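You operate a simulated robot arm through the tools that you are given. There is no shell and no other tool.

You run a simulated robot arm. Do the job below in one go: nothing can be reset, and whatever is moved stays where it is left.

Task
Add the sauce and topping on the green card to the clay mortar.
Fine: as many dashes and scoops as the card says; use the blue ladle from slot two; close the bottle; put both back. Set down upright: what you pick out.
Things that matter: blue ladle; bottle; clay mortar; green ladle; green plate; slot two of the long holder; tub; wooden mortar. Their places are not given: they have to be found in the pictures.

It is judged by the outcome, as a careful person would: the job done as asked, and still so three seconds after it is handed in. It fails if anything else is knocked over, pushed out of place, dropped, spilled or broken.

Robot
A 7-joint arm with a two-finger parallel gripper, fixed in place. Base frame: the origin is on the floor under the middle of its stand, x ahead of it, y to its left, z up; the work surface is at about z = 780. Readings come in mm, rad, newtons and seconds.
It reaches about 1479 mm from its shoulder. Its first joint turns from -2.897 to 2.897 rad. Payload 4.4 kg.
The tool frame sits at the grasp point between the pads (the TCP): z along the fingers, y along the line on which they close. The tips reach 23 mm beyond it. Largest opening 94 mm; finger width 38, thickness 10; the body of the gripper, 54 by 96 mm, starts 39 mm behind the TCP.
Orientation is that of the tool frame in the base frame, as a unit quaternion [w, x, y, z]. With the fingers straight down and closing along the base's y, the tool's x points along the base's -x, its y along +y and its z along -z.

Tools
- The arm moves only by the tool drive_tool. Its argument "rows" is a list of rows, each an object of numbers (a shift or turn left out is 0, a gripper value left out holds the last): "dx", "dy", "dz": the shift along the tool's x, y, z in mm; "ax", "ay", "az": the turn, a rotation vector about the tool's x, y, z in rad; "fingers": the gripper command, from -1 (shut) to 1 (fully open), values between in proportion. In form: [{"dx": .., "dy": .., "dz": .., "ax": .., "ay": .., "az": .., "fingers": ..}, ...]. A call has 1 to 20 rows; each row is the pose to reach, as a shift and turn from the pose commanded when the call began, along the tool's axes at that moment. A row lasts 0.2 s, in which the tool goes at most 50 mm and 0.15 rad; a call with a longer step from one row to the next is refused whole, and so is a gripper value outside its range. Where a pose cannot be reached the arm comes as near as it can. A force on the tool above 40 N (or 10 N above the force at the start of the call, whichever is more), or a blocked arm, ends the call early, and 0.2 s more pass. The fingers move at their own pace (about 72 mm/s each) and stop on an object; they squeeze with about 29 N. The grip force told is the motor's: it shows also when the fingers shut on nothing. Time passes only in rows, and 0.2 s behind the last, so rows that repeat a pose let the fingers close. It gives the time, the measured TCP pose, the force on the tool (base axes), the opening and the grip force at its end, in the units of the frame above (readings bear some noise), with the torque about the TCP (base axes, N m) and any sound that the robot's microphone picked up.
- Cameras (640 x 400 px; columns grow to the right, rows downward): "scene" is fixed at [390.6, 493, 1466.5]; the picture's right is [0.22, -0.98, 0.00], its down [-0.50, -0.11, -0.86] and it looks along [0.84, 0.19, -0.51] (base axes); focal length 214 px, centre (320, 200). "wrist" rides on the gripper at [86, 16, -75] in the tool frame; the picture's right is [-0.18, 0.98, 0.00], its down [-0.58, -0.11, -0.81] and it looks along [-0.79, -0.15, 0.59] (tool axes); focal length 243 px, centre (320, 200).
- snapshot(camera): a new picture of that camera. It takes no simulated time.
- measure_at(camera, pixels): for up to 12 pixels [column, row] of the newest picture of that camera ("zoom" is the newest enlarged one), the place [x, y, z] in the base frame of the surface seen there, good to about 2 mm, but the place of the scene camera against the robot may be out by one fixed shift of up to 18 mm in any direction. It takes no simulated time.
- close_up(camera, box): a new picture of the part [left, top, right, bottom] of that camera's present view, enlarged. It takes no simulated time.
- job_done(): hands the job in; it is judged then, once.

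Open the gripper and draw the arm clear of the work before you hand the job in, unless the task says otherwise.

The tools are called after "Request:" as a command line: name --argument value ..., lists and objects as JSON in quotes. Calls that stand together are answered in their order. drive_tool: Moves the arm, as the interface text tells. Its arguments: {"type":"object","properties":{"rows":{"type":"array","items":{"type":"object","properties":{"dx":{"type":"number"},"dy":{"type":"number"},"dz":{"type":"number"},"ax":{"type":"number"},"ay":{"type":"number"},"az":{"type":"number"},"fingers":{"type":"number"}}}}},"required":["rows"]} The other tools are called the same way: snapshot (camera) takes a picture; measure_at (camera, pixels) gives the place of the surface under pixels of a picture; close_up (camera, box) takes an enlarged picture of a part of a camera's view; job_done () hands the job in.

At the start:

```text
clock: 0.0
ee_pos: [736.3, 332.1, 1373.3]
ee_rot: [0.001, 0.001, 1.0, 0.0]
ft_force: [-0.3, -0.6, -0.5]
moment: [-0.02, 0.01, 0.01]
opening: 93.9
grasp_force: 0.0
```

scene: 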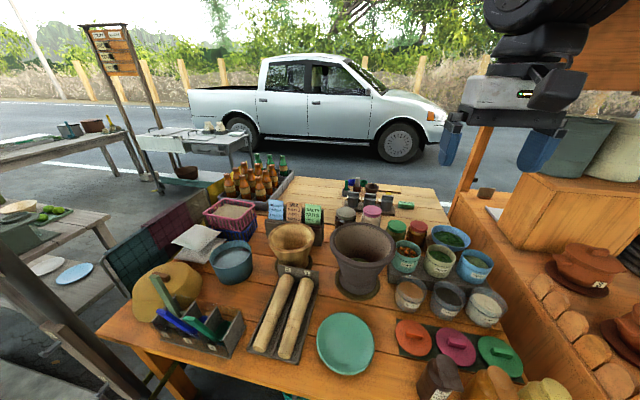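
wrist: 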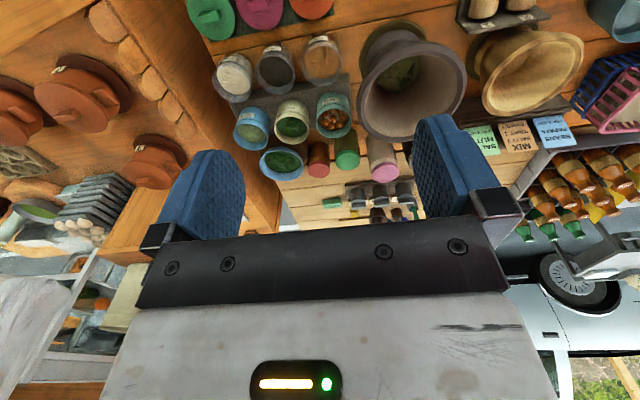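

I start by enlarging the parts of the scene that matter: the cards around (295,212), the ladle holder around (200,320), and the tubs around (440,270).

Request:
close_up --camera "scene" --box '[250, 190, 340, 246]'

Request:
close_up --camera "scene" --box '[130, 250, 290, 370]'

Request:
close_up --camera "scene" --box '[380, 200, 540, 300]'

Request:
close_up --camera "scene" --box '[180, 140, 340, 240]'

Request:
close_up --camera "scene" --box '[320, 160, 440, 235]'

```text
7.11 times, centred on (295, 218) of scene
```

zoom: 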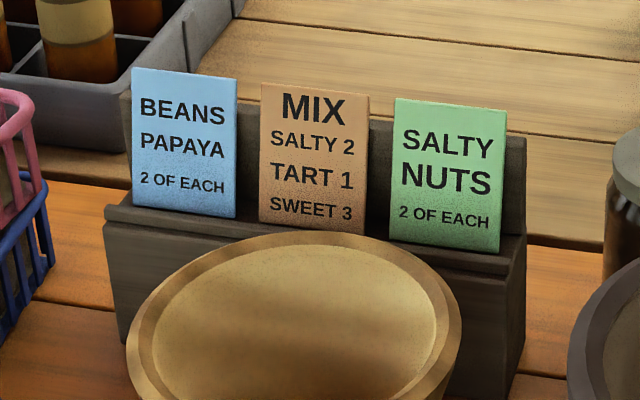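

```text
3.33 times, centred on (210, 310) of scene
```

zoom: 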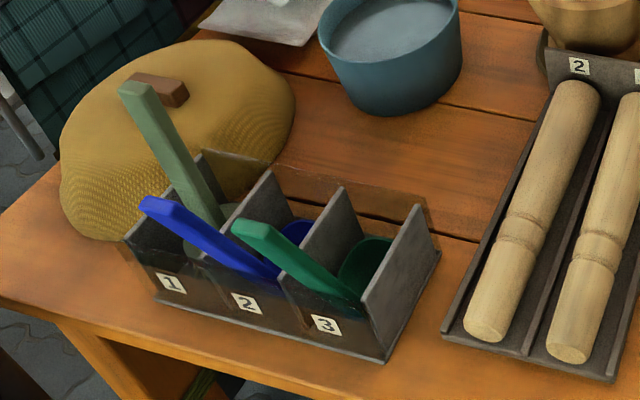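

```text
4.00 times, centred on (460, 250) of scene
```

zoom: 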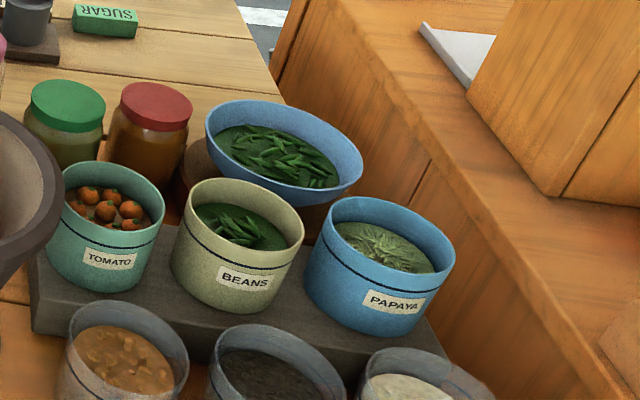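

```text
4.00 times, centred on (260, 190) of scene
```

zoom: 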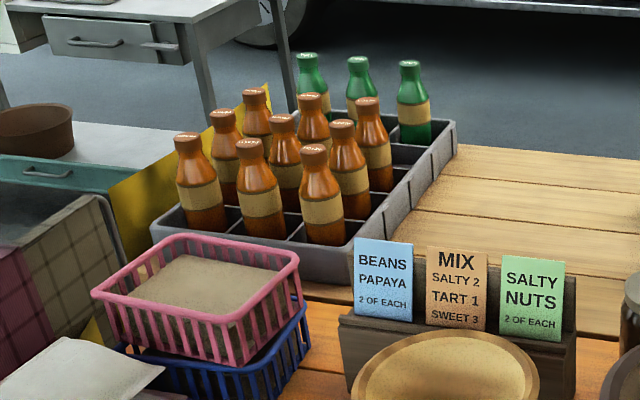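

```text
5.33 times, centred on (380, 198) of scene
```

zoom: 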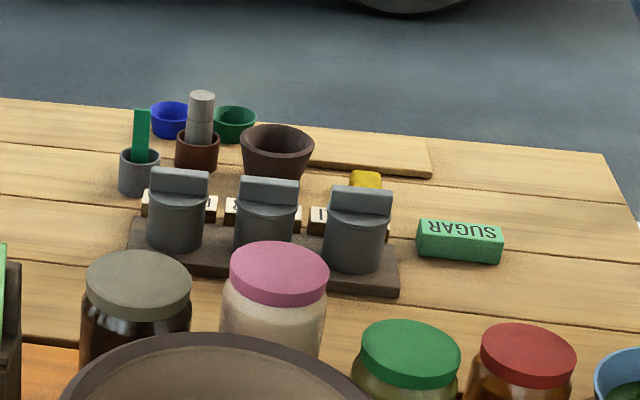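

The green card reads "SALTY NUTS 2 OF EACH". I now look closer at the three grey pots at (370,205), the front tubs at (410,290) to (485,305), and the front right area with jars and lids.

Request:
close_up --camera "scene" --box '[335, 180, 415, 230]'

Request:
close_up --camera "scene" --box '[380, 265, 520, 345]'

Request:
close_up --camera "scene" --box '[380, 310, 580, 400]'

Request:
close_up --camera "scene" --box '[250, 210, 410, 310]'

Request:
close_up --camera "wrist" --box '[200, 20, 480, 220]'

Request:
close_up --camera "wrist" --box '[310, 160, 430, 235]'

```text
8.00 times, centred on (375, 205) of scene
```

zoom: 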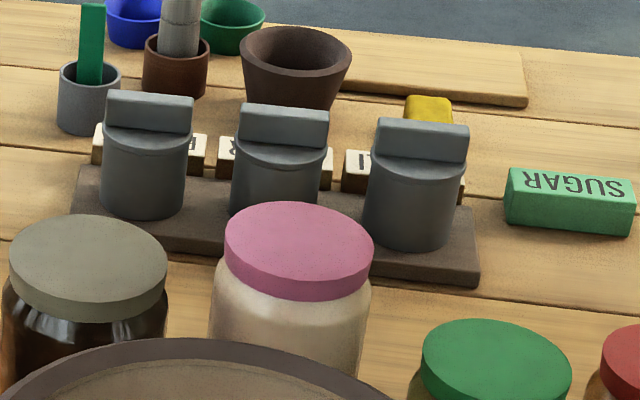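

```text
4.57 times, centred on (450, 305) of scene
```

zoom: 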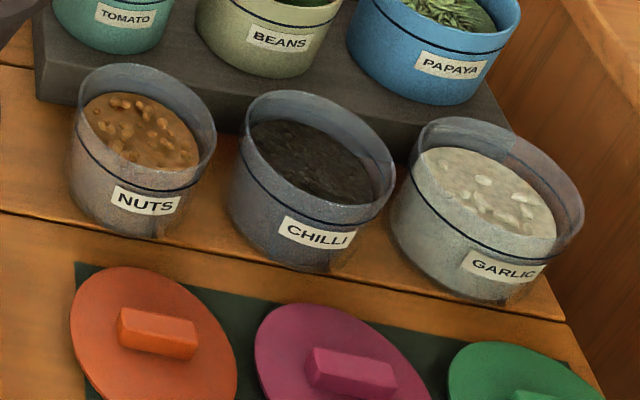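

```text
3.20 times, centred on (480, 355) of scene
```

zoom: 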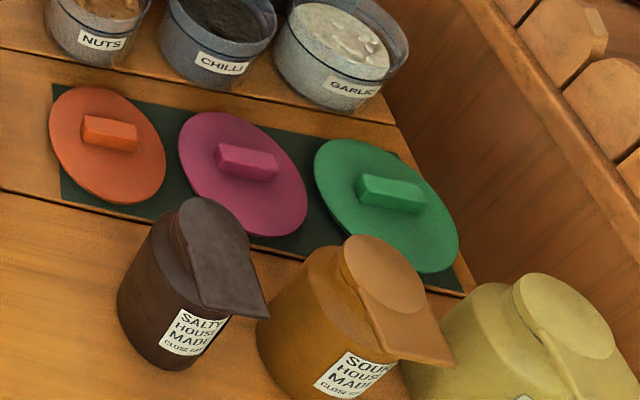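

```text
4.00 times, centred on (330, 260) of scene
```

zoom: 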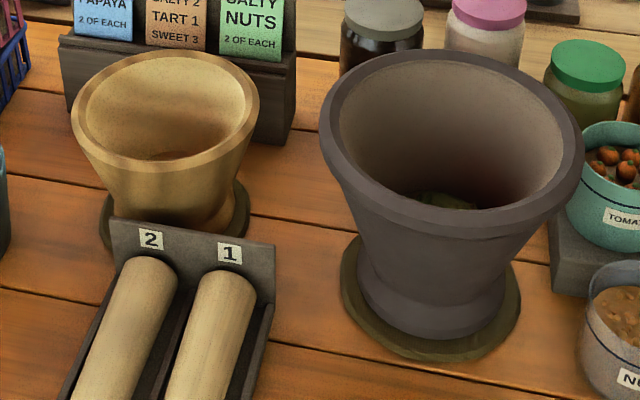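

```text
2.00 times, centred on (340, 120) of wrist
```

zoom: 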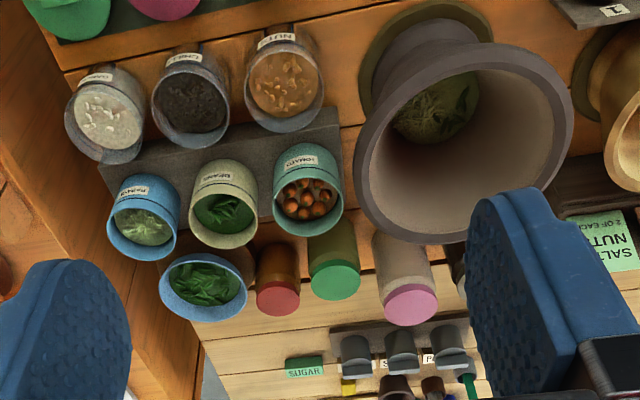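

```text
5.33 times, centred on (370, 198) of wrist
```

zoom: 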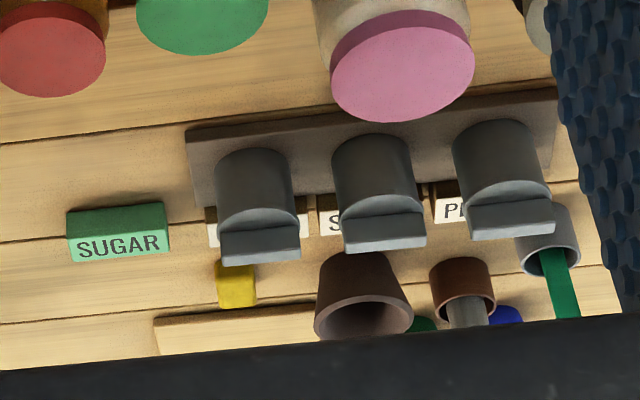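

The sauce on the card is "SALTY" and the topping is "NUTS" (tub at (409,292)); the dark flip-cap bottle at (440,378) reads "SALTY HOUSE MADE". I zoom in further on the bottles and the ladle holder.

Request:
close_up --camera "scene" --box '[400, 345, 490, 400]'

Request:
close_up --camera "scene" --box '[145, 275, 250, 360]'

Request:
close_up --camera "scene" --box '[385, 265, 445, 315]'

Request:
measure_at --camera "scene" --pixels '[[168, 313], [208, 315], [182, 326], [409, 292], [360, 235], [335, 245], [390, 240], [350, 285], [437, 370], [345, 340], [242, 325], [160, 318]]'

```text
7.11 times, centred on (445, 372) of scene
```

zoom: 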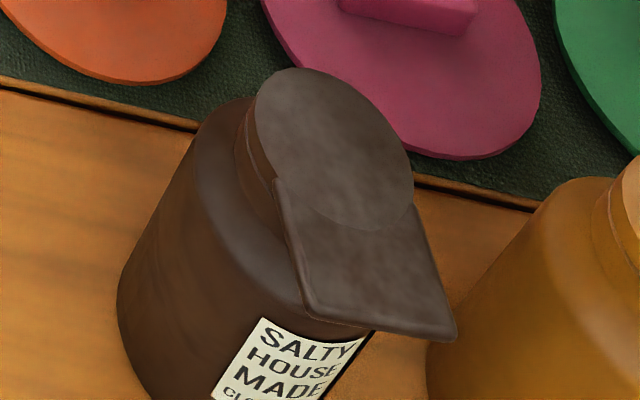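

```text
4.71 times, centred on (198, 318) of scene
```

zoom: 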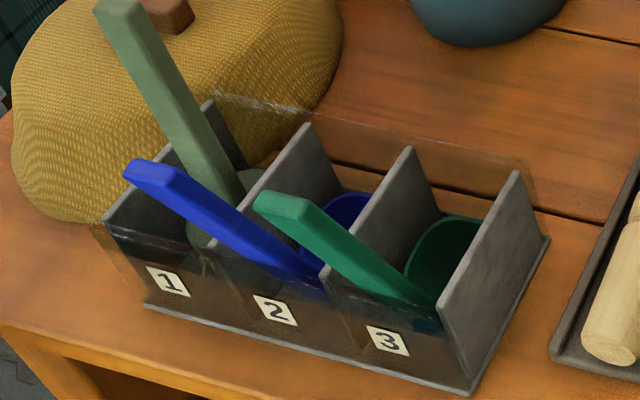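

```text
8.00 times, centred on (415, 290) of scene
```

zoom: 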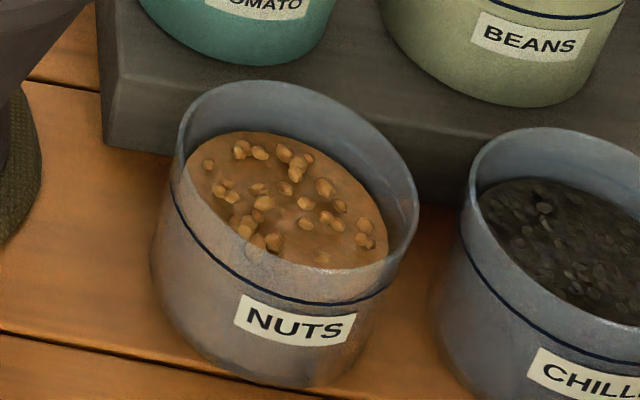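

```text
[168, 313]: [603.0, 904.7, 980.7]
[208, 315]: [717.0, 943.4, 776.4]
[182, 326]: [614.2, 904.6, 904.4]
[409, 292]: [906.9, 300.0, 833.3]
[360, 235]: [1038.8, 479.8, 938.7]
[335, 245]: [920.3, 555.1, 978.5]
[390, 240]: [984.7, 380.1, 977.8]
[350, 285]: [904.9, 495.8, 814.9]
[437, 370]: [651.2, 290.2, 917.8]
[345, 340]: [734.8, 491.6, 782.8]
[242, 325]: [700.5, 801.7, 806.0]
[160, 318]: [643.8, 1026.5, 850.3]
```

The holder shows a pale-green ladle in slot 1, blue in slot 2, dark green in slot 3. I measure points of the blue ladle and holder in an enlarged view, to plan a wrist-camera look.

Request:
close_up --camera "scene" --box '[145, 275, 250, 360]'

Request:
measure_at --camera "zoom" --pixels '[[135, 170], [175, 185], [230, 230], [300, 275], [345, 215], [305, 127], [408, 150], [515, 175], [545, 240], [465, 390], [150, 305], [275, 310]]'

Request:
measure_at --camera "zoom" --pixels '[[210, 100], [105, 222], [210, 240], [330, 280], [445, 300], [265, 200], [120, 15], [200, 150], [440, 260], [390, 340], [165, 280], [355, 200]]'

```text
4.71 times, centred on (198, 318) of scene
```

zoom: 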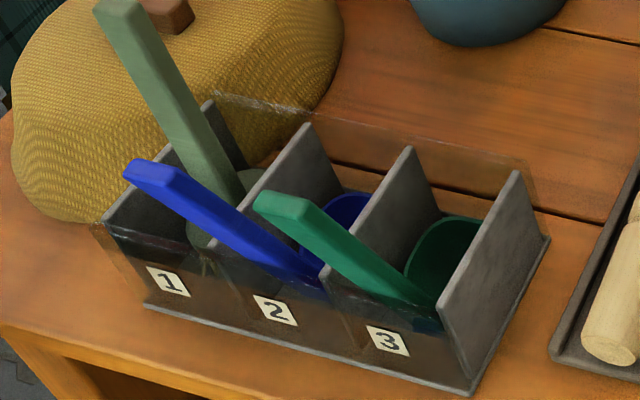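

```text
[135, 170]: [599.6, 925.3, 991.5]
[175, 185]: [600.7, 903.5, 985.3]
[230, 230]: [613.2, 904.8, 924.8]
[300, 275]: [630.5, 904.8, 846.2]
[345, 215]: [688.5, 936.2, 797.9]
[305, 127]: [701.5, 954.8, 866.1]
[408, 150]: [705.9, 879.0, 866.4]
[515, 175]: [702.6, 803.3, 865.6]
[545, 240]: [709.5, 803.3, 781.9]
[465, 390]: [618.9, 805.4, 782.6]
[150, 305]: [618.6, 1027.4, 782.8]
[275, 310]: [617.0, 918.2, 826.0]
```

```text
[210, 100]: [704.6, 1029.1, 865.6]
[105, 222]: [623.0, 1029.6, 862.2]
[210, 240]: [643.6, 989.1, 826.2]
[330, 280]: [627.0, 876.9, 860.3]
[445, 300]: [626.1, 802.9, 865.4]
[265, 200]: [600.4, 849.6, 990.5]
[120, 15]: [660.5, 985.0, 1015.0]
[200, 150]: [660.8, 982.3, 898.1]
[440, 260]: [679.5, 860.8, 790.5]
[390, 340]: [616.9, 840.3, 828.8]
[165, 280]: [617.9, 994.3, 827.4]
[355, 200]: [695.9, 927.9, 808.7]
```

The holder spans y 803–1029, x 617–709, top z 866, and the blue handle rises from about (630,915,846) to (600,915,988). I move the wrist camera to look closely at the salty bottle near (651,290).

Request:
drive_tool --rows '[{"dx": 25, "dz": 33}, {"dx": 50, "dz": 66}, {"dx": 75, "dz": 99}, {"dx": 100, "dz": 130}, {"dx": 125, "dz": 160}, {"dx": 150, "dz": 190}, {"dx": 175, "dz": 220}, {"dx": 200, "dz": 250}, {"dx": 225, "dz": 280}, {"dx": 250, "dz": 300}, {"dx": 270, "dz": 310}]'

Request:
snapshot --camera "wrist"

Request:
snapshot --camera "scene"

```text
clock: 2.4
ee_pos: [467.2, 333.5, 1062.6]
ee_rot: [0.001, 0.001, 1.0, 0.001]
ft_force: [0.2, 0.2, 0.8]
moment: [-0.02, 0.0, -0.01]
opening: 93.9
grasp_force: 0.1
```

```text
taken
```

wrist: 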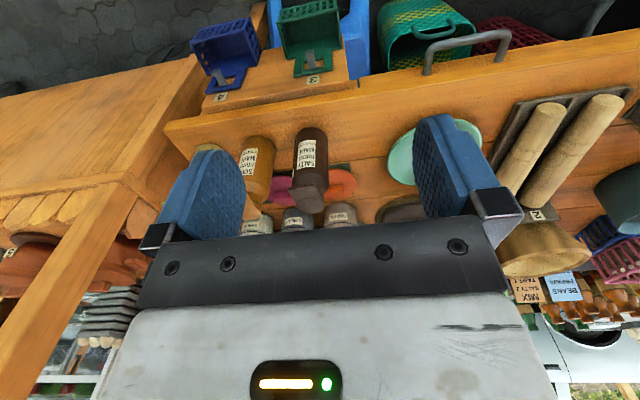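

```text
taken
```

scene: 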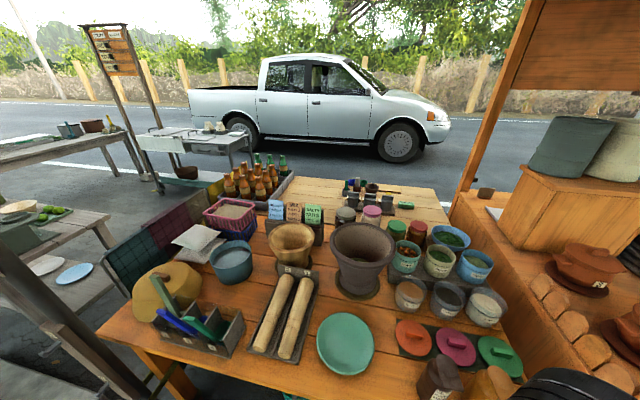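

The wrist view shows the bottles upside down around (255,165) and (310,165). I zoom in to read them.

Request:
close_up --camera "wrist" --box '[200, 100, 400, 225]'

Request:
measure_at --camera "wrist" --pixels '[[310, 140], [309, 165], [310, 180], [312, 195], [312, 205], [300, 165], [322, 165], [258, 170], [300, 92], [350, 84]]'

```text
3.20 times, centred on (300, 162) of wrist
```

zoom: 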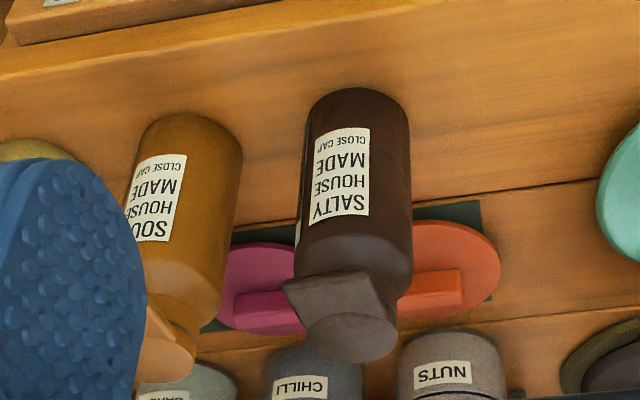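

```text
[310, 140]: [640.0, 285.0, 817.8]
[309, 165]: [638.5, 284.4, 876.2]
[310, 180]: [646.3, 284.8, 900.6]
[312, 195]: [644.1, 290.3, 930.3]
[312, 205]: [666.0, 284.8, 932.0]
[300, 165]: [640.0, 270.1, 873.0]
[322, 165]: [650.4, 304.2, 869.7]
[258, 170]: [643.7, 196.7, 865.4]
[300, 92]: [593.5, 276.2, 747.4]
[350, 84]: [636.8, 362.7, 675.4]
```

The bottle reads "SALTY HOUSE MADE / CLOSE CAP", body around (645–690, 285), top z about 932. I measure the cap and tab more finely from both cameras.

Request:
close_up --camera "wrist" --box '[270, 120, 350, 220]'

Request:
measure_at --camera "zoom" --pixels '[[240, 320], [320, 300], [345, 310], [300, 345], [360, 340], [350, 375], [320, 370], [390, 370], [250, 290], [250, 100], [400, 100], [330, 80]]'

Request:
close_up --camera "scene" --box '[400, 345, 490, 400]'

Request:
measure_at --camera "zoom" --pixels '[[330, 110], [330, 160], [270, 110], [390, 150], [285, 190], [410, 215], [320, 310], [450, 330], [360, 260], [245, 160], [150, 240], [220, 130]]'

```text
4.00 times, centred on (310, 170) of wrist
```

zoom: 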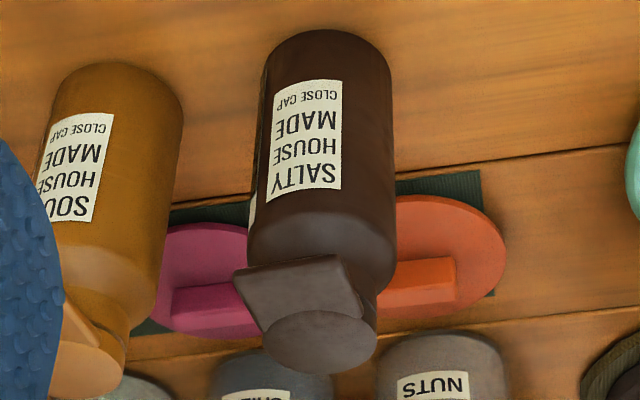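

```text
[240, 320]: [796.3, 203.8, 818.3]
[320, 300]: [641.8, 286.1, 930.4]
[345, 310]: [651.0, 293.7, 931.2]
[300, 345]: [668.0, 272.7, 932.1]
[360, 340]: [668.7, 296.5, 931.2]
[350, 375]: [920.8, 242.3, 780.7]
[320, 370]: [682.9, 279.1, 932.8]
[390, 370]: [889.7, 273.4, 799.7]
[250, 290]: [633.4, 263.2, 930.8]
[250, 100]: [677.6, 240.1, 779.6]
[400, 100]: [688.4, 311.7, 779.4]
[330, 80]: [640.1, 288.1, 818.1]
```

```text
7.11 times, centred on (445, 372) of scene
```

zoom: 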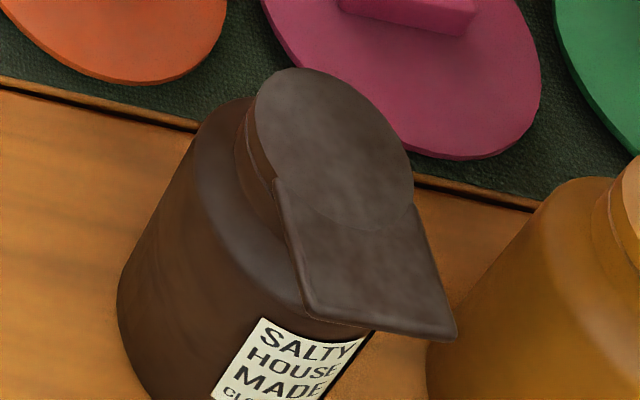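

```text
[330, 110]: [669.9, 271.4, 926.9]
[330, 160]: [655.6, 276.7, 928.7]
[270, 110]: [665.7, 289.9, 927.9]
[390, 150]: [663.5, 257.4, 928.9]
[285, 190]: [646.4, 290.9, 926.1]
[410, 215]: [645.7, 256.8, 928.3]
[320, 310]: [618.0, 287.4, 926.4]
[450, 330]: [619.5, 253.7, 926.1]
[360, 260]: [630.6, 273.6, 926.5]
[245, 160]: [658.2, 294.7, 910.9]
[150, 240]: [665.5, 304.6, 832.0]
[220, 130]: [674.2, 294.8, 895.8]
```

The close-ups are truly sharp, so I zoom hard on the cap from both cameras to find its hinge and the tab's thickness.

Request:
close_up --camera "wrist" --box '[286, 176, 334, 216]'

Request:
close_up --camera "scene" --box '[425, 350, 475, 395]'

Request:
close_up --camera "scene" --box '[500, 365, 580, 400]'

```text
10.00 times, centred on (310, 196) of wrist
```

zoom: 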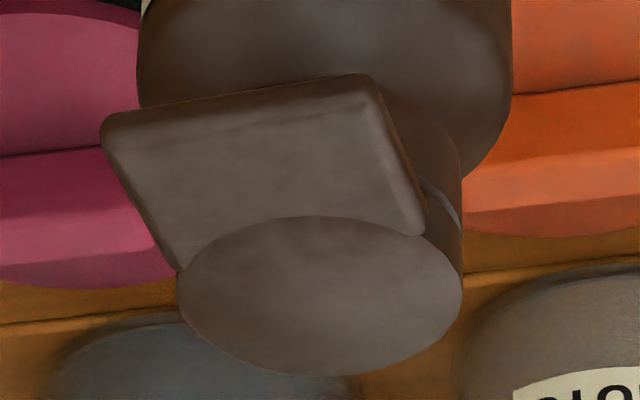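

```text
8.89 times, centred on (450, 372) of scene
```

zoom: 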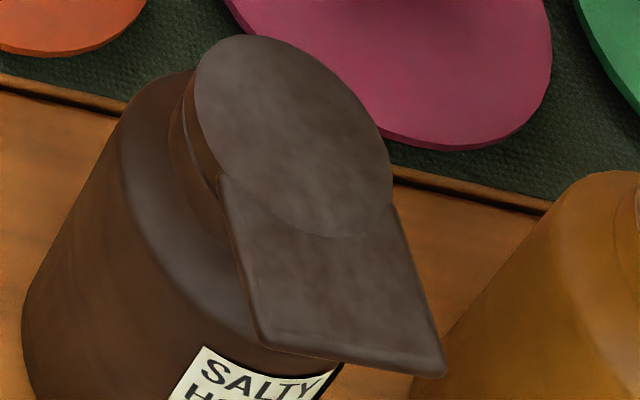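

```text
8.00 times, centred on (540, 382) of scene
```

zoom: 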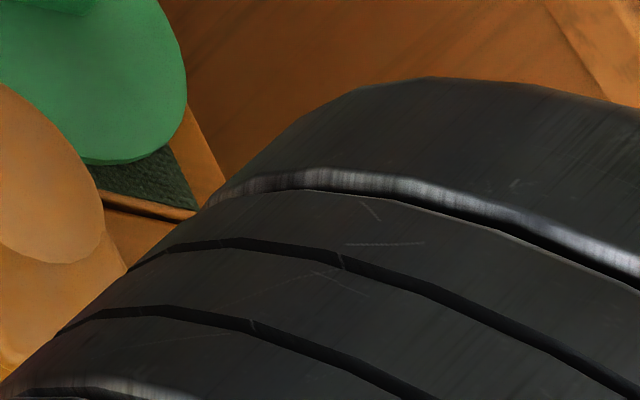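

The cap is a disc near (664,284) with a flat tab reaching toward the robot to x≈620, about 6 mm thick. Now I check the two mortars at (291,243) and (362,255) to be sure which is clay.

Request:
close_up --camera "scene" --box '[264, 215, 324, 270]'

Request:
close_up --camera "scene" --box '[322, 215, 402, 305]'

Request:
measure_at --camera "zoom" --pixels '[[150, 85], [330, 32], [480, 95], [320, 170], [330, 140], [320, 215], [165, 120], [320, 60], [450, 130], [330, 40], [160, 90], [470, 110]]'

```text
7.27 times, centred on (294, 242) of scene
```

zoom: 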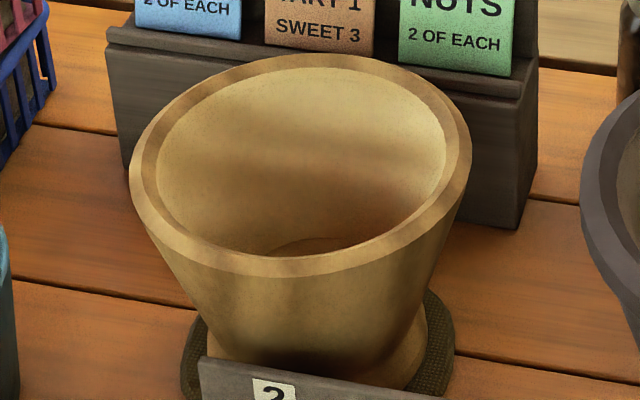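

```text
4.44 times, centred on (362, 260) of scene
```

zoom: 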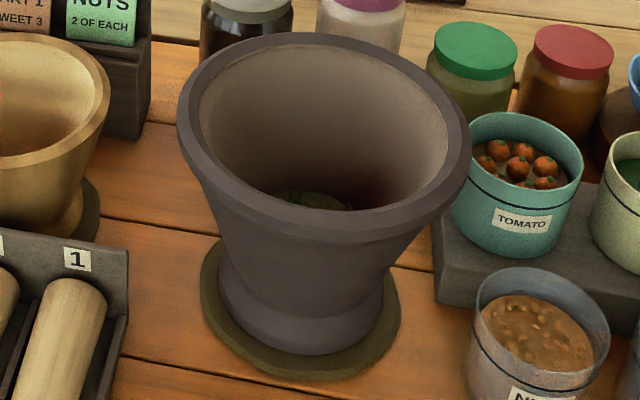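

```text
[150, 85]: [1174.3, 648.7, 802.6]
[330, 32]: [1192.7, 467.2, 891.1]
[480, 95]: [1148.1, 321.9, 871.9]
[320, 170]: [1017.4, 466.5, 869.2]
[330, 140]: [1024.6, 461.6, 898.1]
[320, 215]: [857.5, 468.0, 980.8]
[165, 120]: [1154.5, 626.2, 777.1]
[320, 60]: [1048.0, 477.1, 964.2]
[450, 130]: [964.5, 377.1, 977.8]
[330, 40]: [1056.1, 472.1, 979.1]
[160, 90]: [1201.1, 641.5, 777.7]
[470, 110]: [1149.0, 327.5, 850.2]
```

The dark grey-brown one (rim z≈979, centre about (957,467)) is the clay mortar; the golden one is wooden. Before moving toward the ladle holder I measure the dark post at the lower left, (50,340), for clearance.

Request:
measure_at --camera "scene" --pixels '[[10, 265], [50, 330], [80, 370], [20, 330], [110, 335], [170, 270], [150, 295], [462, 180], [270, 330], [232, 265], [163, 385], [8, 340]]'

Request:
close_up --camera "scene" --box '[0, 220, 200, 400]'

```text
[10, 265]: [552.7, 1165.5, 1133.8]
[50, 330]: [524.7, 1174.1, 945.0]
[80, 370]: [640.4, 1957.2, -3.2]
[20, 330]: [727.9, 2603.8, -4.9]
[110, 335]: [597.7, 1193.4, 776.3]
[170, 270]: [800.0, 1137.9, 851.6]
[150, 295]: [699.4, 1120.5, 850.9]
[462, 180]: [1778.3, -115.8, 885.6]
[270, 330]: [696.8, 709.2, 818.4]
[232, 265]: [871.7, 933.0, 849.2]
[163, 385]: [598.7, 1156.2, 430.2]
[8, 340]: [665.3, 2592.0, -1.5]
```

```text
2.22 times, centred on (100, 310) of scene
```

zoom: 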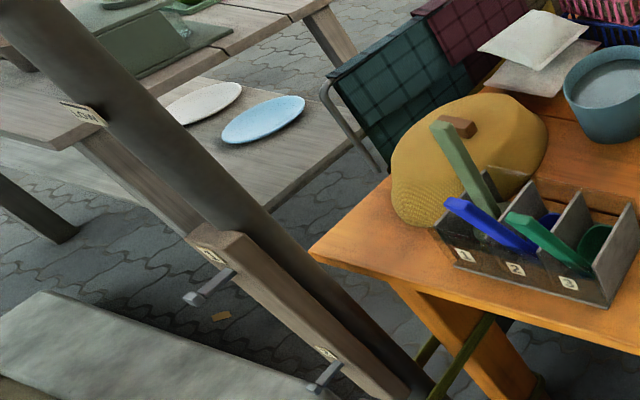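

The post at about (540,1170) must be avoided; otherwise the way is clear at z≈1100. I move the wrist camera over to look at the ladle holder.

Request:
drive_tool --rows '[{"dx": 4, "dy": 40, "dz": -20}, {"dx": 8, "dy": 80, "dz": -40}, {"dx": 12, "dy": 125, "dz": -40}, {"dx": 16, "dy": 170, "dz": -40}, {"dx": 20, "dy": 215, "dz": -40}, {"dx": 24, "dy": 260, "dz": -40}, {"dx": 28, "dy": 305, "dz": -40}, {"dx": 32, "dy": 350, "dz": -40}, {"dx": 36, "dy": 395, "dz": -40}, {"dx": 40, "dy": 440, "dz": -40}, {"dx": 44, "dy": 485, "dz": -40}, {"dx": 48, "dy": 530, "dz": -40}, {"dx": 52, "dy": 575, "dz": -40}, {"dx": 56, "dy": 600, "dz": -40}, {"dx": 56, "dy": 600, "dz": -40}]'

Request:
snapshot --camera "wrist"

Request:
snapshot --camera "scene"

```text
clock: 5.6
ee_pos: [410.7, 932.1, 1105.6]
ee_rot: [0.002, 0.001, 1.0, 0.0]
ft_force: [0.7, -1.0, -1.3]
moment: [0.03, 0.0, -0.01]
opening: 93.9
grasp_force: 0.2
```

```text
taken
```

wrist: 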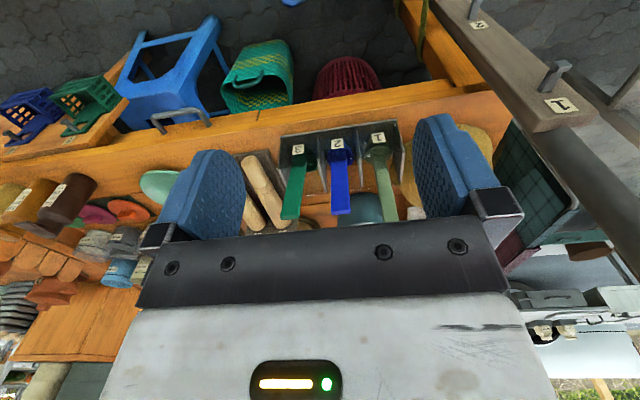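

```text
taken
```

scene: 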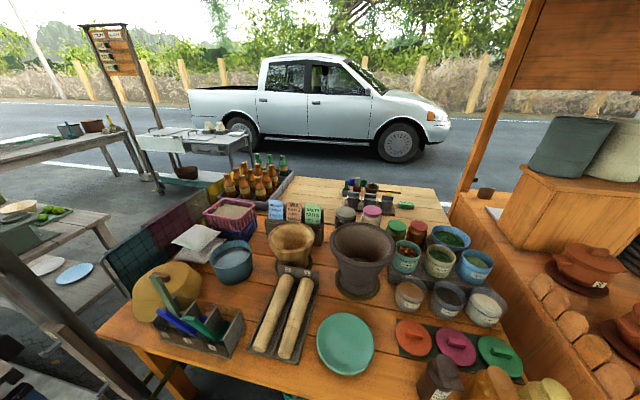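

The holder shows clearly in the wrist view around (340,165). I zoom in on it and measure the ladle handles.

Request:
close_up --camera "wrist" --box '[270, 115, 414, 225]'

Request:
measure_at --camera "zoom" --pixels '[[280, 130], [310, 130], [295, 180], [310, 250], [285, 250], [300, 330], [340, 330], [320, 340], [320, 400], [302, 365], [340, 365], [320, 370]]'

Request:
measure_at --camera "zoom" --pixels '[[60, 100], [560, 60], [160, 110], [430, 70], [90, 380], [120, 350], [500, 380], [480, 300], [60, 170], [590, 140], [230, 80], [400, 50]]'

```text
3.64 times, centred on (342, 170) of wrist
```

zoom: 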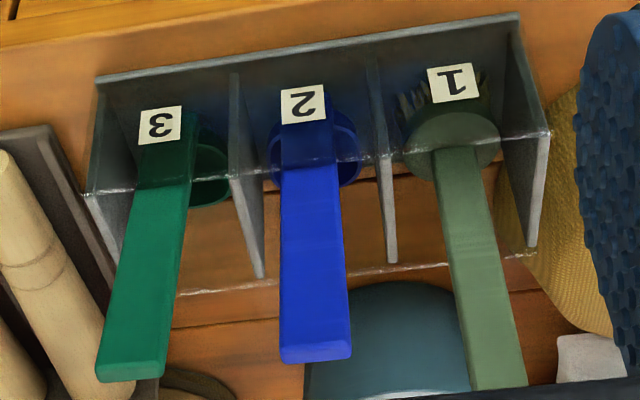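

```text
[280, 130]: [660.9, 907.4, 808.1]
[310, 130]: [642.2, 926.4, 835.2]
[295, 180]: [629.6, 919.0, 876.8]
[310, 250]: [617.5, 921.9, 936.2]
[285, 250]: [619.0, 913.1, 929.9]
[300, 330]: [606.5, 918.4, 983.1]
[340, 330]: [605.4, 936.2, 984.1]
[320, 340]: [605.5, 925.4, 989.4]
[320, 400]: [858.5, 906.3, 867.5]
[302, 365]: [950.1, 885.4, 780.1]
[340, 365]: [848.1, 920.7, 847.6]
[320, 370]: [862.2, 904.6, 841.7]
```

```text
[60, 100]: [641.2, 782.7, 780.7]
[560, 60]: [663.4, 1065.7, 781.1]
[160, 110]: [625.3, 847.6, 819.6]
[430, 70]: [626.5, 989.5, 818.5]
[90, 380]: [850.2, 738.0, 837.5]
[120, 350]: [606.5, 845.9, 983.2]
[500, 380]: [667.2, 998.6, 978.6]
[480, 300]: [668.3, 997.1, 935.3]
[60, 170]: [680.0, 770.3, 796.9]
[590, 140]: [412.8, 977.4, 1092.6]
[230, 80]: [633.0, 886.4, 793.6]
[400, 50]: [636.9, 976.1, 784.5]
```

The blue handle's front face runs from (630,·,877) to (606,·,984), a lean of about 12.6° toward the robot. I zoom in harder to get the handle's width, thickness and top edge.

Request:
close_up --camera "wrist" --box '[320, 155, 360, 220]'

Request:
measure_at --camera "zoom" --pixels '[[280, 250], [300, 250], [320, 250], [340, 250], [360, 250], [290, 330], [320, 330], [350, 330], [280, 100], [300, 100], [320, 100], [340, 100]]'

```text
6.15 times, centred on (340, 188) of wrist
```

zoom: 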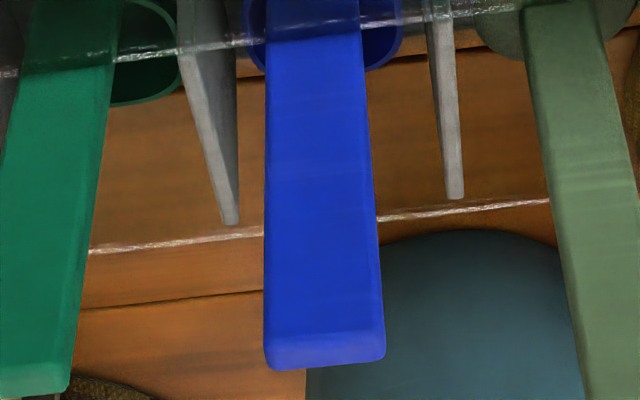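

```text
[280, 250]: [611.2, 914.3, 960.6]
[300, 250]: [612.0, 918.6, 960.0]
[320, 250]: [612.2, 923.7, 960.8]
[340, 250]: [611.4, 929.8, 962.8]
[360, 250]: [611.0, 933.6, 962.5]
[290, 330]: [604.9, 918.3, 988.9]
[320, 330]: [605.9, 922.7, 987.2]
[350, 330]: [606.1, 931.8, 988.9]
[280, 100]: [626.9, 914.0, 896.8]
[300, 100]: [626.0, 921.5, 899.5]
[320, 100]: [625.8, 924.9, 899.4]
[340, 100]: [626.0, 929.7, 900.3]
```

Handle width is about 27 mm, y from 910.5 to 938 (centre 924.3), top at z≈992. Before taking the ladle, I view the nuts tub and the clay mortar with the wrist camera, for exact places.

Request:
drive_tool --rows '[{"dx": -16, "dy": -38, "dz": -20}, {"dx": -32, "dy": -76, "dz": -40}, {"dx": -48, "dy": -115, "dz": -60}, {"dx": -64, "dy": -154, "dz": -80}, {"dx": -80, "dy": -195, "dz": -95}, {"dx": -98, "dy": -236, "dz": -95}, {"dx": -116, "dy": -277, "dz": -95}, {"dx": -134, "dy": -318, "dz": -95}, {"dx": -152, "dy": -359, "dz": -95}, {"dx": -170, "dy": -400, "dz": -95}, {"dx": -188, "dy": -441, "dz": -95}, {"dx": -206, "dy": -482, "dz": -95}, {"dx": -220, "dy": -520, "dz": -95}, {"dx": -230, "dy": -552, "dz": -95}, {"dx": -230, "dy": -552, "dz": -95}]'

Request:
snapshot --camera "wrist"

```text
clock: 8.8
ee_pos: [642.0, 377.7, 1198.5]
ee_rot: [0.002, 0.0, 1.0, 0.001]
ft_force: [-0.1, 0.7, 0.7]
moment: [0.03, -0.01, 0.0]
opening: 94.0
grasp_force: 0.1
```

```text
taken
```

wrist: 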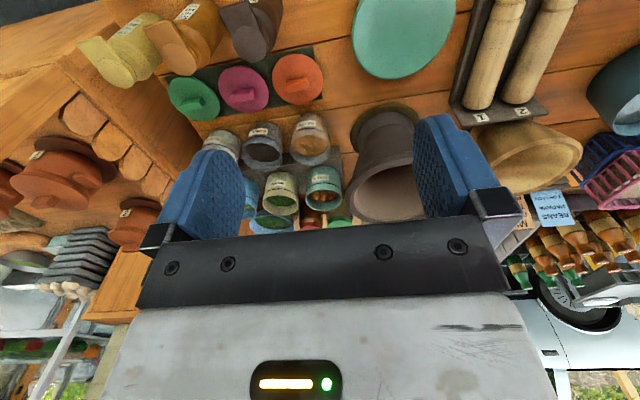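

The nuts tub sits at (311,140), the clay mortar at (388,165), the salty bottle at (250,28). I zoom and measure each.

Request:
close_up --camera "wrist" --box '[285, 105, 345, 175]'

Request:
measure_at --camera "zoom" --pixels '[[250, 120], [300, 150], [230, 200], [320, 200], [400, 200], [320, 290], [320, 100], [205, 200], [425, 200], [290, 70], [320, 335], [415, 130]]'

Request:
close_up --camera "wrist" --box '[335, 90, 435, 230]'

Request:
measure_at --camera "zoom" --pixels '[[190, 260], [220, 310], [260, 200], [330, 175], [380, 180], [300, 260], [270, 340], [350, 365], [200, 230], [300, 300], [350, 250], [240, 215]]'

```text
5.71 times, centred on (315, 140) of wrist
```

zoom: 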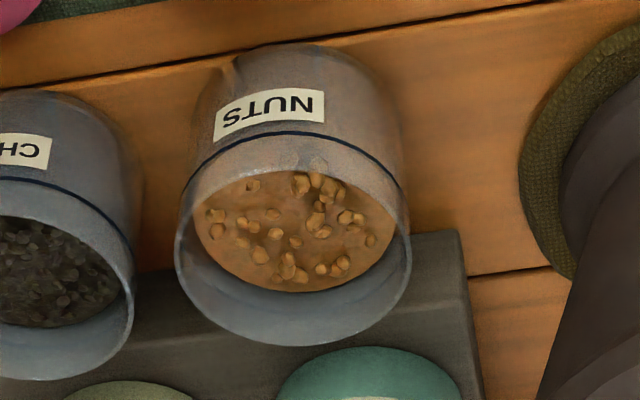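

```text
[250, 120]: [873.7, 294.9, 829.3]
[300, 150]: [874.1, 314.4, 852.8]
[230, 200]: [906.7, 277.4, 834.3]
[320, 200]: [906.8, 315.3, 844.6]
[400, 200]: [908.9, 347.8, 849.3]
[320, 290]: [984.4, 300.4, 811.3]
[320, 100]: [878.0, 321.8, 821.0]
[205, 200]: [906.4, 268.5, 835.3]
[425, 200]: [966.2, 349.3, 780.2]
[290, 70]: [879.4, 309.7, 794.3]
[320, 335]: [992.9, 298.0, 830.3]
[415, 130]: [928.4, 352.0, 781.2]
```

```text
2.86 times, centred on (385, 160) of wrist
```

zoom: 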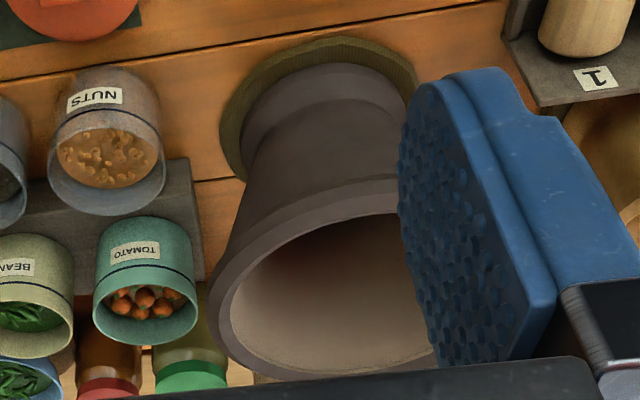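

```text
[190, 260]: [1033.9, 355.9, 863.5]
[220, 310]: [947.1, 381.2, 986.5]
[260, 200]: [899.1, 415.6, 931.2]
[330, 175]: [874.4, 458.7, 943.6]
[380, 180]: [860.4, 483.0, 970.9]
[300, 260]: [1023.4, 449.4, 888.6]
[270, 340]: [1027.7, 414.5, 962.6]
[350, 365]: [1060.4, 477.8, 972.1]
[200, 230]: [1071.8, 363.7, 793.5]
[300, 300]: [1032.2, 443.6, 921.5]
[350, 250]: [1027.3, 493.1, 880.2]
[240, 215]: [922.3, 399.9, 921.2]
```

I need the nut surface height and tub rim, so I zoom the tub again and measure inside points; also the mortar rim edges.

Request:
close_up --camera "wrist" --box '[285, 105, 345, 175]'

Request:
measure_at --camera "zoom" --pixels '[[240, 230], [290, 240], [340, 235], [300, 275], [260, 270], [350, 270], [270, 340], [320, 340], [185, 280], [405, 260], [295, 342], [230, 180]]'

Request:
measure_at --camera "zoom" --pixels '[[290, 165], [340, 165], [390, 190], [190, 195], [178, 250], [411, 240], [200, 310], [390, 310], [290, 210], [240, 320], [350, 325], [295, 320]]'

Request:
measure_at --camera "scene" --pixels '[[409, 290], [405, 292], [413, 292], [409, 295], [395, 288], [424, 290], [412, 276], [406, 304], [330, 245], [393, 250], [361, 226], [360, 266]]'

```text
5.71 times, centred on (315, 140) of wrist
```

zoom: 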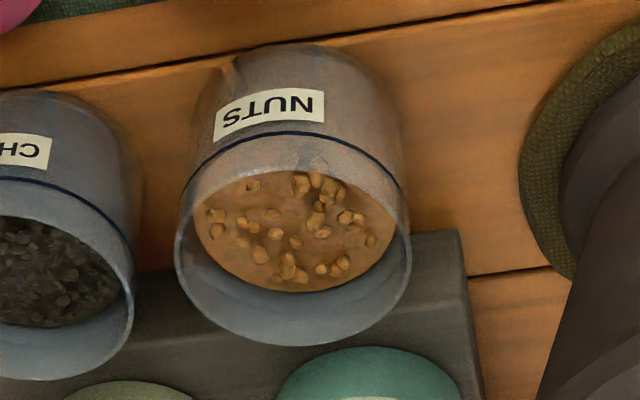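

```text
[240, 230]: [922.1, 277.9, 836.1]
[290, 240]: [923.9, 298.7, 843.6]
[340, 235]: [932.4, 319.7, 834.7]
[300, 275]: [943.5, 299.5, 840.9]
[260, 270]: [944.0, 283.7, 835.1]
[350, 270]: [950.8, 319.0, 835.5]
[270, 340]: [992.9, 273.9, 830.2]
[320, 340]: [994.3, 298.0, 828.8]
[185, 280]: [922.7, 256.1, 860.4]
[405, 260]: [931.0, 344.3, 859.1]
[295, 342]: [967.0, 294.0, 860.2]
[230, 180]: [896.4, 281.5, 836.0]
```

```text
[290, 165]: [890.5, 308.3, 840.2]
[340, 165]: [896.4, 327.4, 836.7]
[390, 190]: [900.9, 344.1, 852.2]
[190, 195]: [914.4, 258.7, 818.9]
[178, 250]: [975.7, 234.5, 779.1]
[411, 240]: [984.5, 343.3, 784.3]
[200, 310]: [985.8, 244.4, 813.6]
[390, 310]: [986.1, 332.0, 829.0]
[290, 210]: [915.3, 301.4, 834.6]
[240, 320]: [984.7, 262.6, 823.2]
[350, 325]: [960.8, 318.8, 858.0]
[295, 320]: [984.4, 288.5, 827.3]
```

```text
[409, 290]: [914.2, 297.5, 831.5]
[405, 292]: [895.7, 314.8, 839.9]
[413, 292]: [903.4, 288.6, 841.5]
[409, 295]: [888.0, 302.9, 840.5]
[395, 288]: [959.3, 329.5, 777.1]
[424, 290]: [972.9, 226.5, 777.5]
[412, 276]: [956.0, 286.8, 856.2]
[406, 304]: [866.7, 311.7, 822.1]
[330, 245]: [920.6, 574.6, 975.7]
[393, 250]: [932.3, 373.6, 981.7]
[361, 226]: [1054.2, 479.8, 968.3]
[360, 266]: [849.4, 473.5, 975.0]
```

Tub: rim centre about (922,300), radius 45, rim z≈860, nut surface z≈836. Clay mortar: centre about (960,483), outer radius about 102, rim z≈983. Next I zoom the scene camera on the ladle cups to learn their shape.

Request:
close_up --camera "scene" --box '[195, 305, 245, 350]'

Request:
measure_at --camera "zoom" --pixels '[[340, 200], [320, 170], [360, 150], [400, 150], [300, 220], [290, 250], [340, 240], [210, 60], [170, 70], [190, 100], [140, 90], [230, 60]]'

Request:
close_up --camera "scene" --box '[170, 300, 225, 345]'

Request:
measure_at --camera "zoom" --pixels '[[395, 120], [440, 115], [460, 90], [420, 170], [380, 170], [480, 110], [350, 180], [330, 210], [400, 140], [450, 75], [495, 90], [360, 250]]'

```text
8.89 times, centred on (220, 328) of scene
```

zoom: 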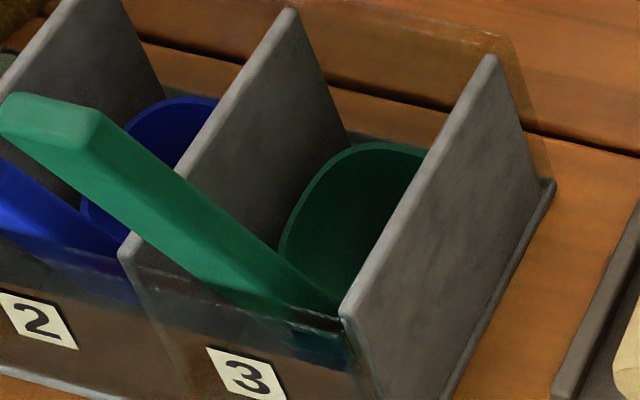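

```text
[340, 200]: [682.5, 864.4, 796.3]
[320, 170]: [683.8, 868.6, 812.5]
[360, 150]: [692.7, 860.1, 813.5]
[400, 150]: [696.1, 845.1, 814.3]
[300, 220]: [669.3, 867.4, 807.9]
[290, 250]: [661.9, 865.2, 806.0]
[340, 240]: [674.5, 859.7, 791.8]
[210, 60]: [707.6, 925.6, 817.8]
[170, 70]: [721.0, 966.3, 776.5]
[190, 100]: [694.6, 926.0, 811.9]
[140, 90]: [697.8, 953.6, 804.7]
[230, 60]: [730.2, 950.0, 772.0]
```

```text
8.89 times, centred on (198, 322) of scene
```

zoom: 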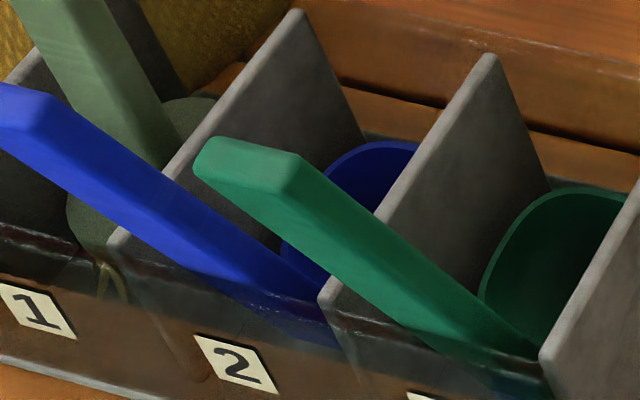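

```text
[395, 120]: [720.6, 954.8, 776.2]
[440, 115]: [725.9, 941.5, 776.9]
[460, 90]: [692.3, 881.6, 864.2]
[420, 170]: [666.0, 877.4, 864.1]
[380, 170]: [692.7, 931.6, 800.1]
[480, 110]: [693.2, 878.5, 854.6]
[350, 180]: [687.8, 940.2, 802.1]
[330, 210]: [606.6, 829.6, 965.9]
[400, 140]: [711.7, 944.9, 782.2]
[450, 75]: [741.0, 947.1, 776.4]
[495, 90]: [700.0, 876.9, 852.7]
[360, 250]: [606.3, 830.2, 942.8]
```

The cups' rims slope as the handles do, so handle and cup axis are parallel: with the handle vertical the cup is level; rim about 160 mm below my grasp point, cup centre about 30 mm on the +x side. I move above the blue handle with the tool tilted −0.221 rad and the fingers part-closed to 60 mm.

Request:
drive_tool --rows '[{"dx": 3, "dy": 38, "dz": 4, "ay": -0.01, "fingers": 0.277}, {"dx": 6, "dy": 78, "dz": 8, "ay": -0.03}, {"dx": 9, "dy": 118, "dz": 12, "ay": -0.05}, {"dx": 12, "dy": 158, "dz": 18, "ay": -0.07}, {"dx": 16, "dy": 198, "dz": 24, "ay": -0.09}, {"dx": 20, "dy": 240, "dz": 30, "ay": -0.11}, {"dx": 24, "dy": 282, "dz": 38, "ay": -0.13}, {"dx": 28, "dy": 324, "dz": 46, "ay": -0.15}, {"dx": 32, "dy": 366, "dz": 55, "ay": -0.17}, {"dx": 36, "dy": 408, "dz": 65, "ay": -0.19}, {"dx": 40, "dy": 450, "dz": 75, "ay": -0.21}, {"dx": 43, "dy": 490, "dz": 85, "ay": -0.221}, {"dx": 45, "dy": 525, "dz": 92, "ay": -0.221}, {"dx": 47, "dy": 546.6, "dz": 98.5, "ay": -0.221}, {"dx": 47, "dy": 546.6, "dz": 98.5, "ay": -0.221}]'

Request:
snapshot --camera "wrist"

Request:
snapshot --camera "scene"

```text
clock: 12.0
ee_pos: [592.3, 928.2, 1101.3]
ee_rot: [0.111, -0.001, 0.994, 0.001]
ft_force: [-0.3, 0.3, 0.2]
moment: [-0.03, -0.02, 0.01]
opening: 60.0
grasp_force: 0.1
```

```text
taken
```

wrist: 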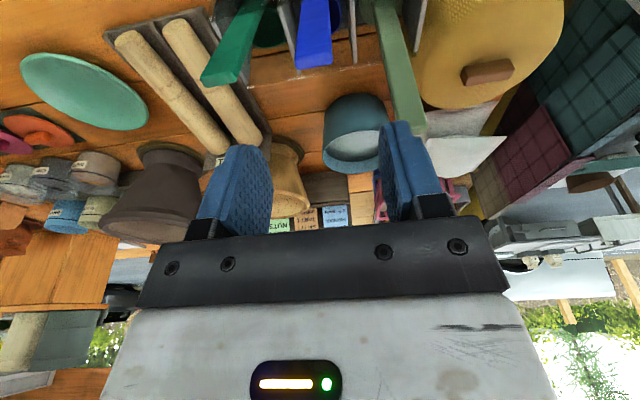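

```text
taken
```

scene: 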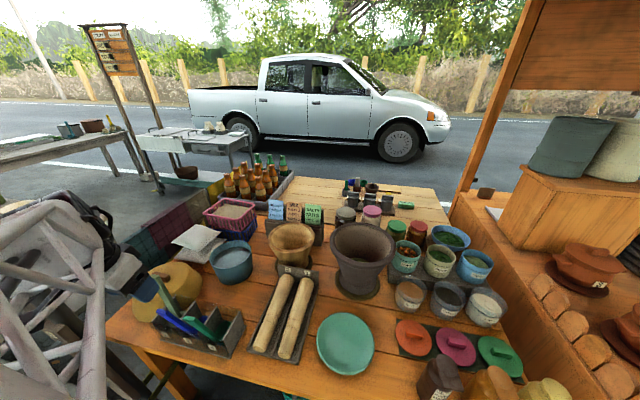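

The tool axis now matches the handle's lean. The blue handle is seen at (313,40); I re-measure it from here before going down.

Request:
close_up --camera "wrist" --box '[260, 0, 370, 80]'

Request:
measure_at --camera "zoom" --pixels '[[215, 350], [240, 350], [300, 350], [370, 350], [400, 350], [235, 200], [300, 200], [370, 200], [300, 385], [395, 300], [300, 100], [350, 100]]'

```text
5.00 times, centred on (315, 40) of wrist
```

zoom: 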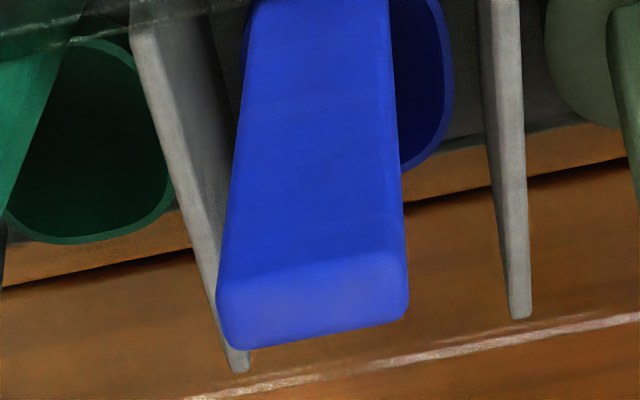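

```text
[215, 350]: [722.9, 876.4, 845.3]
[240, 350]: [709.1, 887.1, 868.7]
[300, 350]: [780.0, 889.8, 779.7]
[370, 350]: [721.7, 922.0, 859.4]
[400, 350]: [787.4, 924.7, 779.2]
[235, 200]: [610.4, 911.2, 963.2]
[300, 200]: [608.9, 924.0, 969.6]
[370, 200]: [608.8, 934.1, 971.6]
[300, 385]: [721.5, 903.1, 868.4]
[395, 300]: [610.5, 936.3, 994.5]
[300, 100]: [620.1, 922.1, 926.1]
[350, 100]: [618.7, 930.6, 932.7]
```

I measure the top face for its thickness.

Request:
measure_at --camera "zoom" --pixels '[[300, 268], [300, 285], [300, 310], [300, 325], [300, 333], [225, 310], [240, 320], [400, 290], [380, 310], [380, 265], [230, 270], [390, 250]]'

```text
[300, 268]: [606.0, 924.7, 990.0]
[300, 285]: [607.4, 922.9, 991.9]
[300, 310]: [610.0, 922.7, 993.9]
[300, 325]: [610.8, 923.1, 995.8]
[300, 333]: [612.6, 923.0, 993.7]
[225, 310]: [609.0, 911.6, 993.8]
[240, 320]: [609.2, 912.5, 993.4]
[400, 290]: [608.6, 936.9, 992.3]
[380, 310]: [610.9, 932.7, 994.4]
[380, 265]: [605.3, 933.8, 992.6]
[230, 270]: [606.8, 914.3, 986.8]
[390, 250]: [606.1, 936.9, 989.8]
```

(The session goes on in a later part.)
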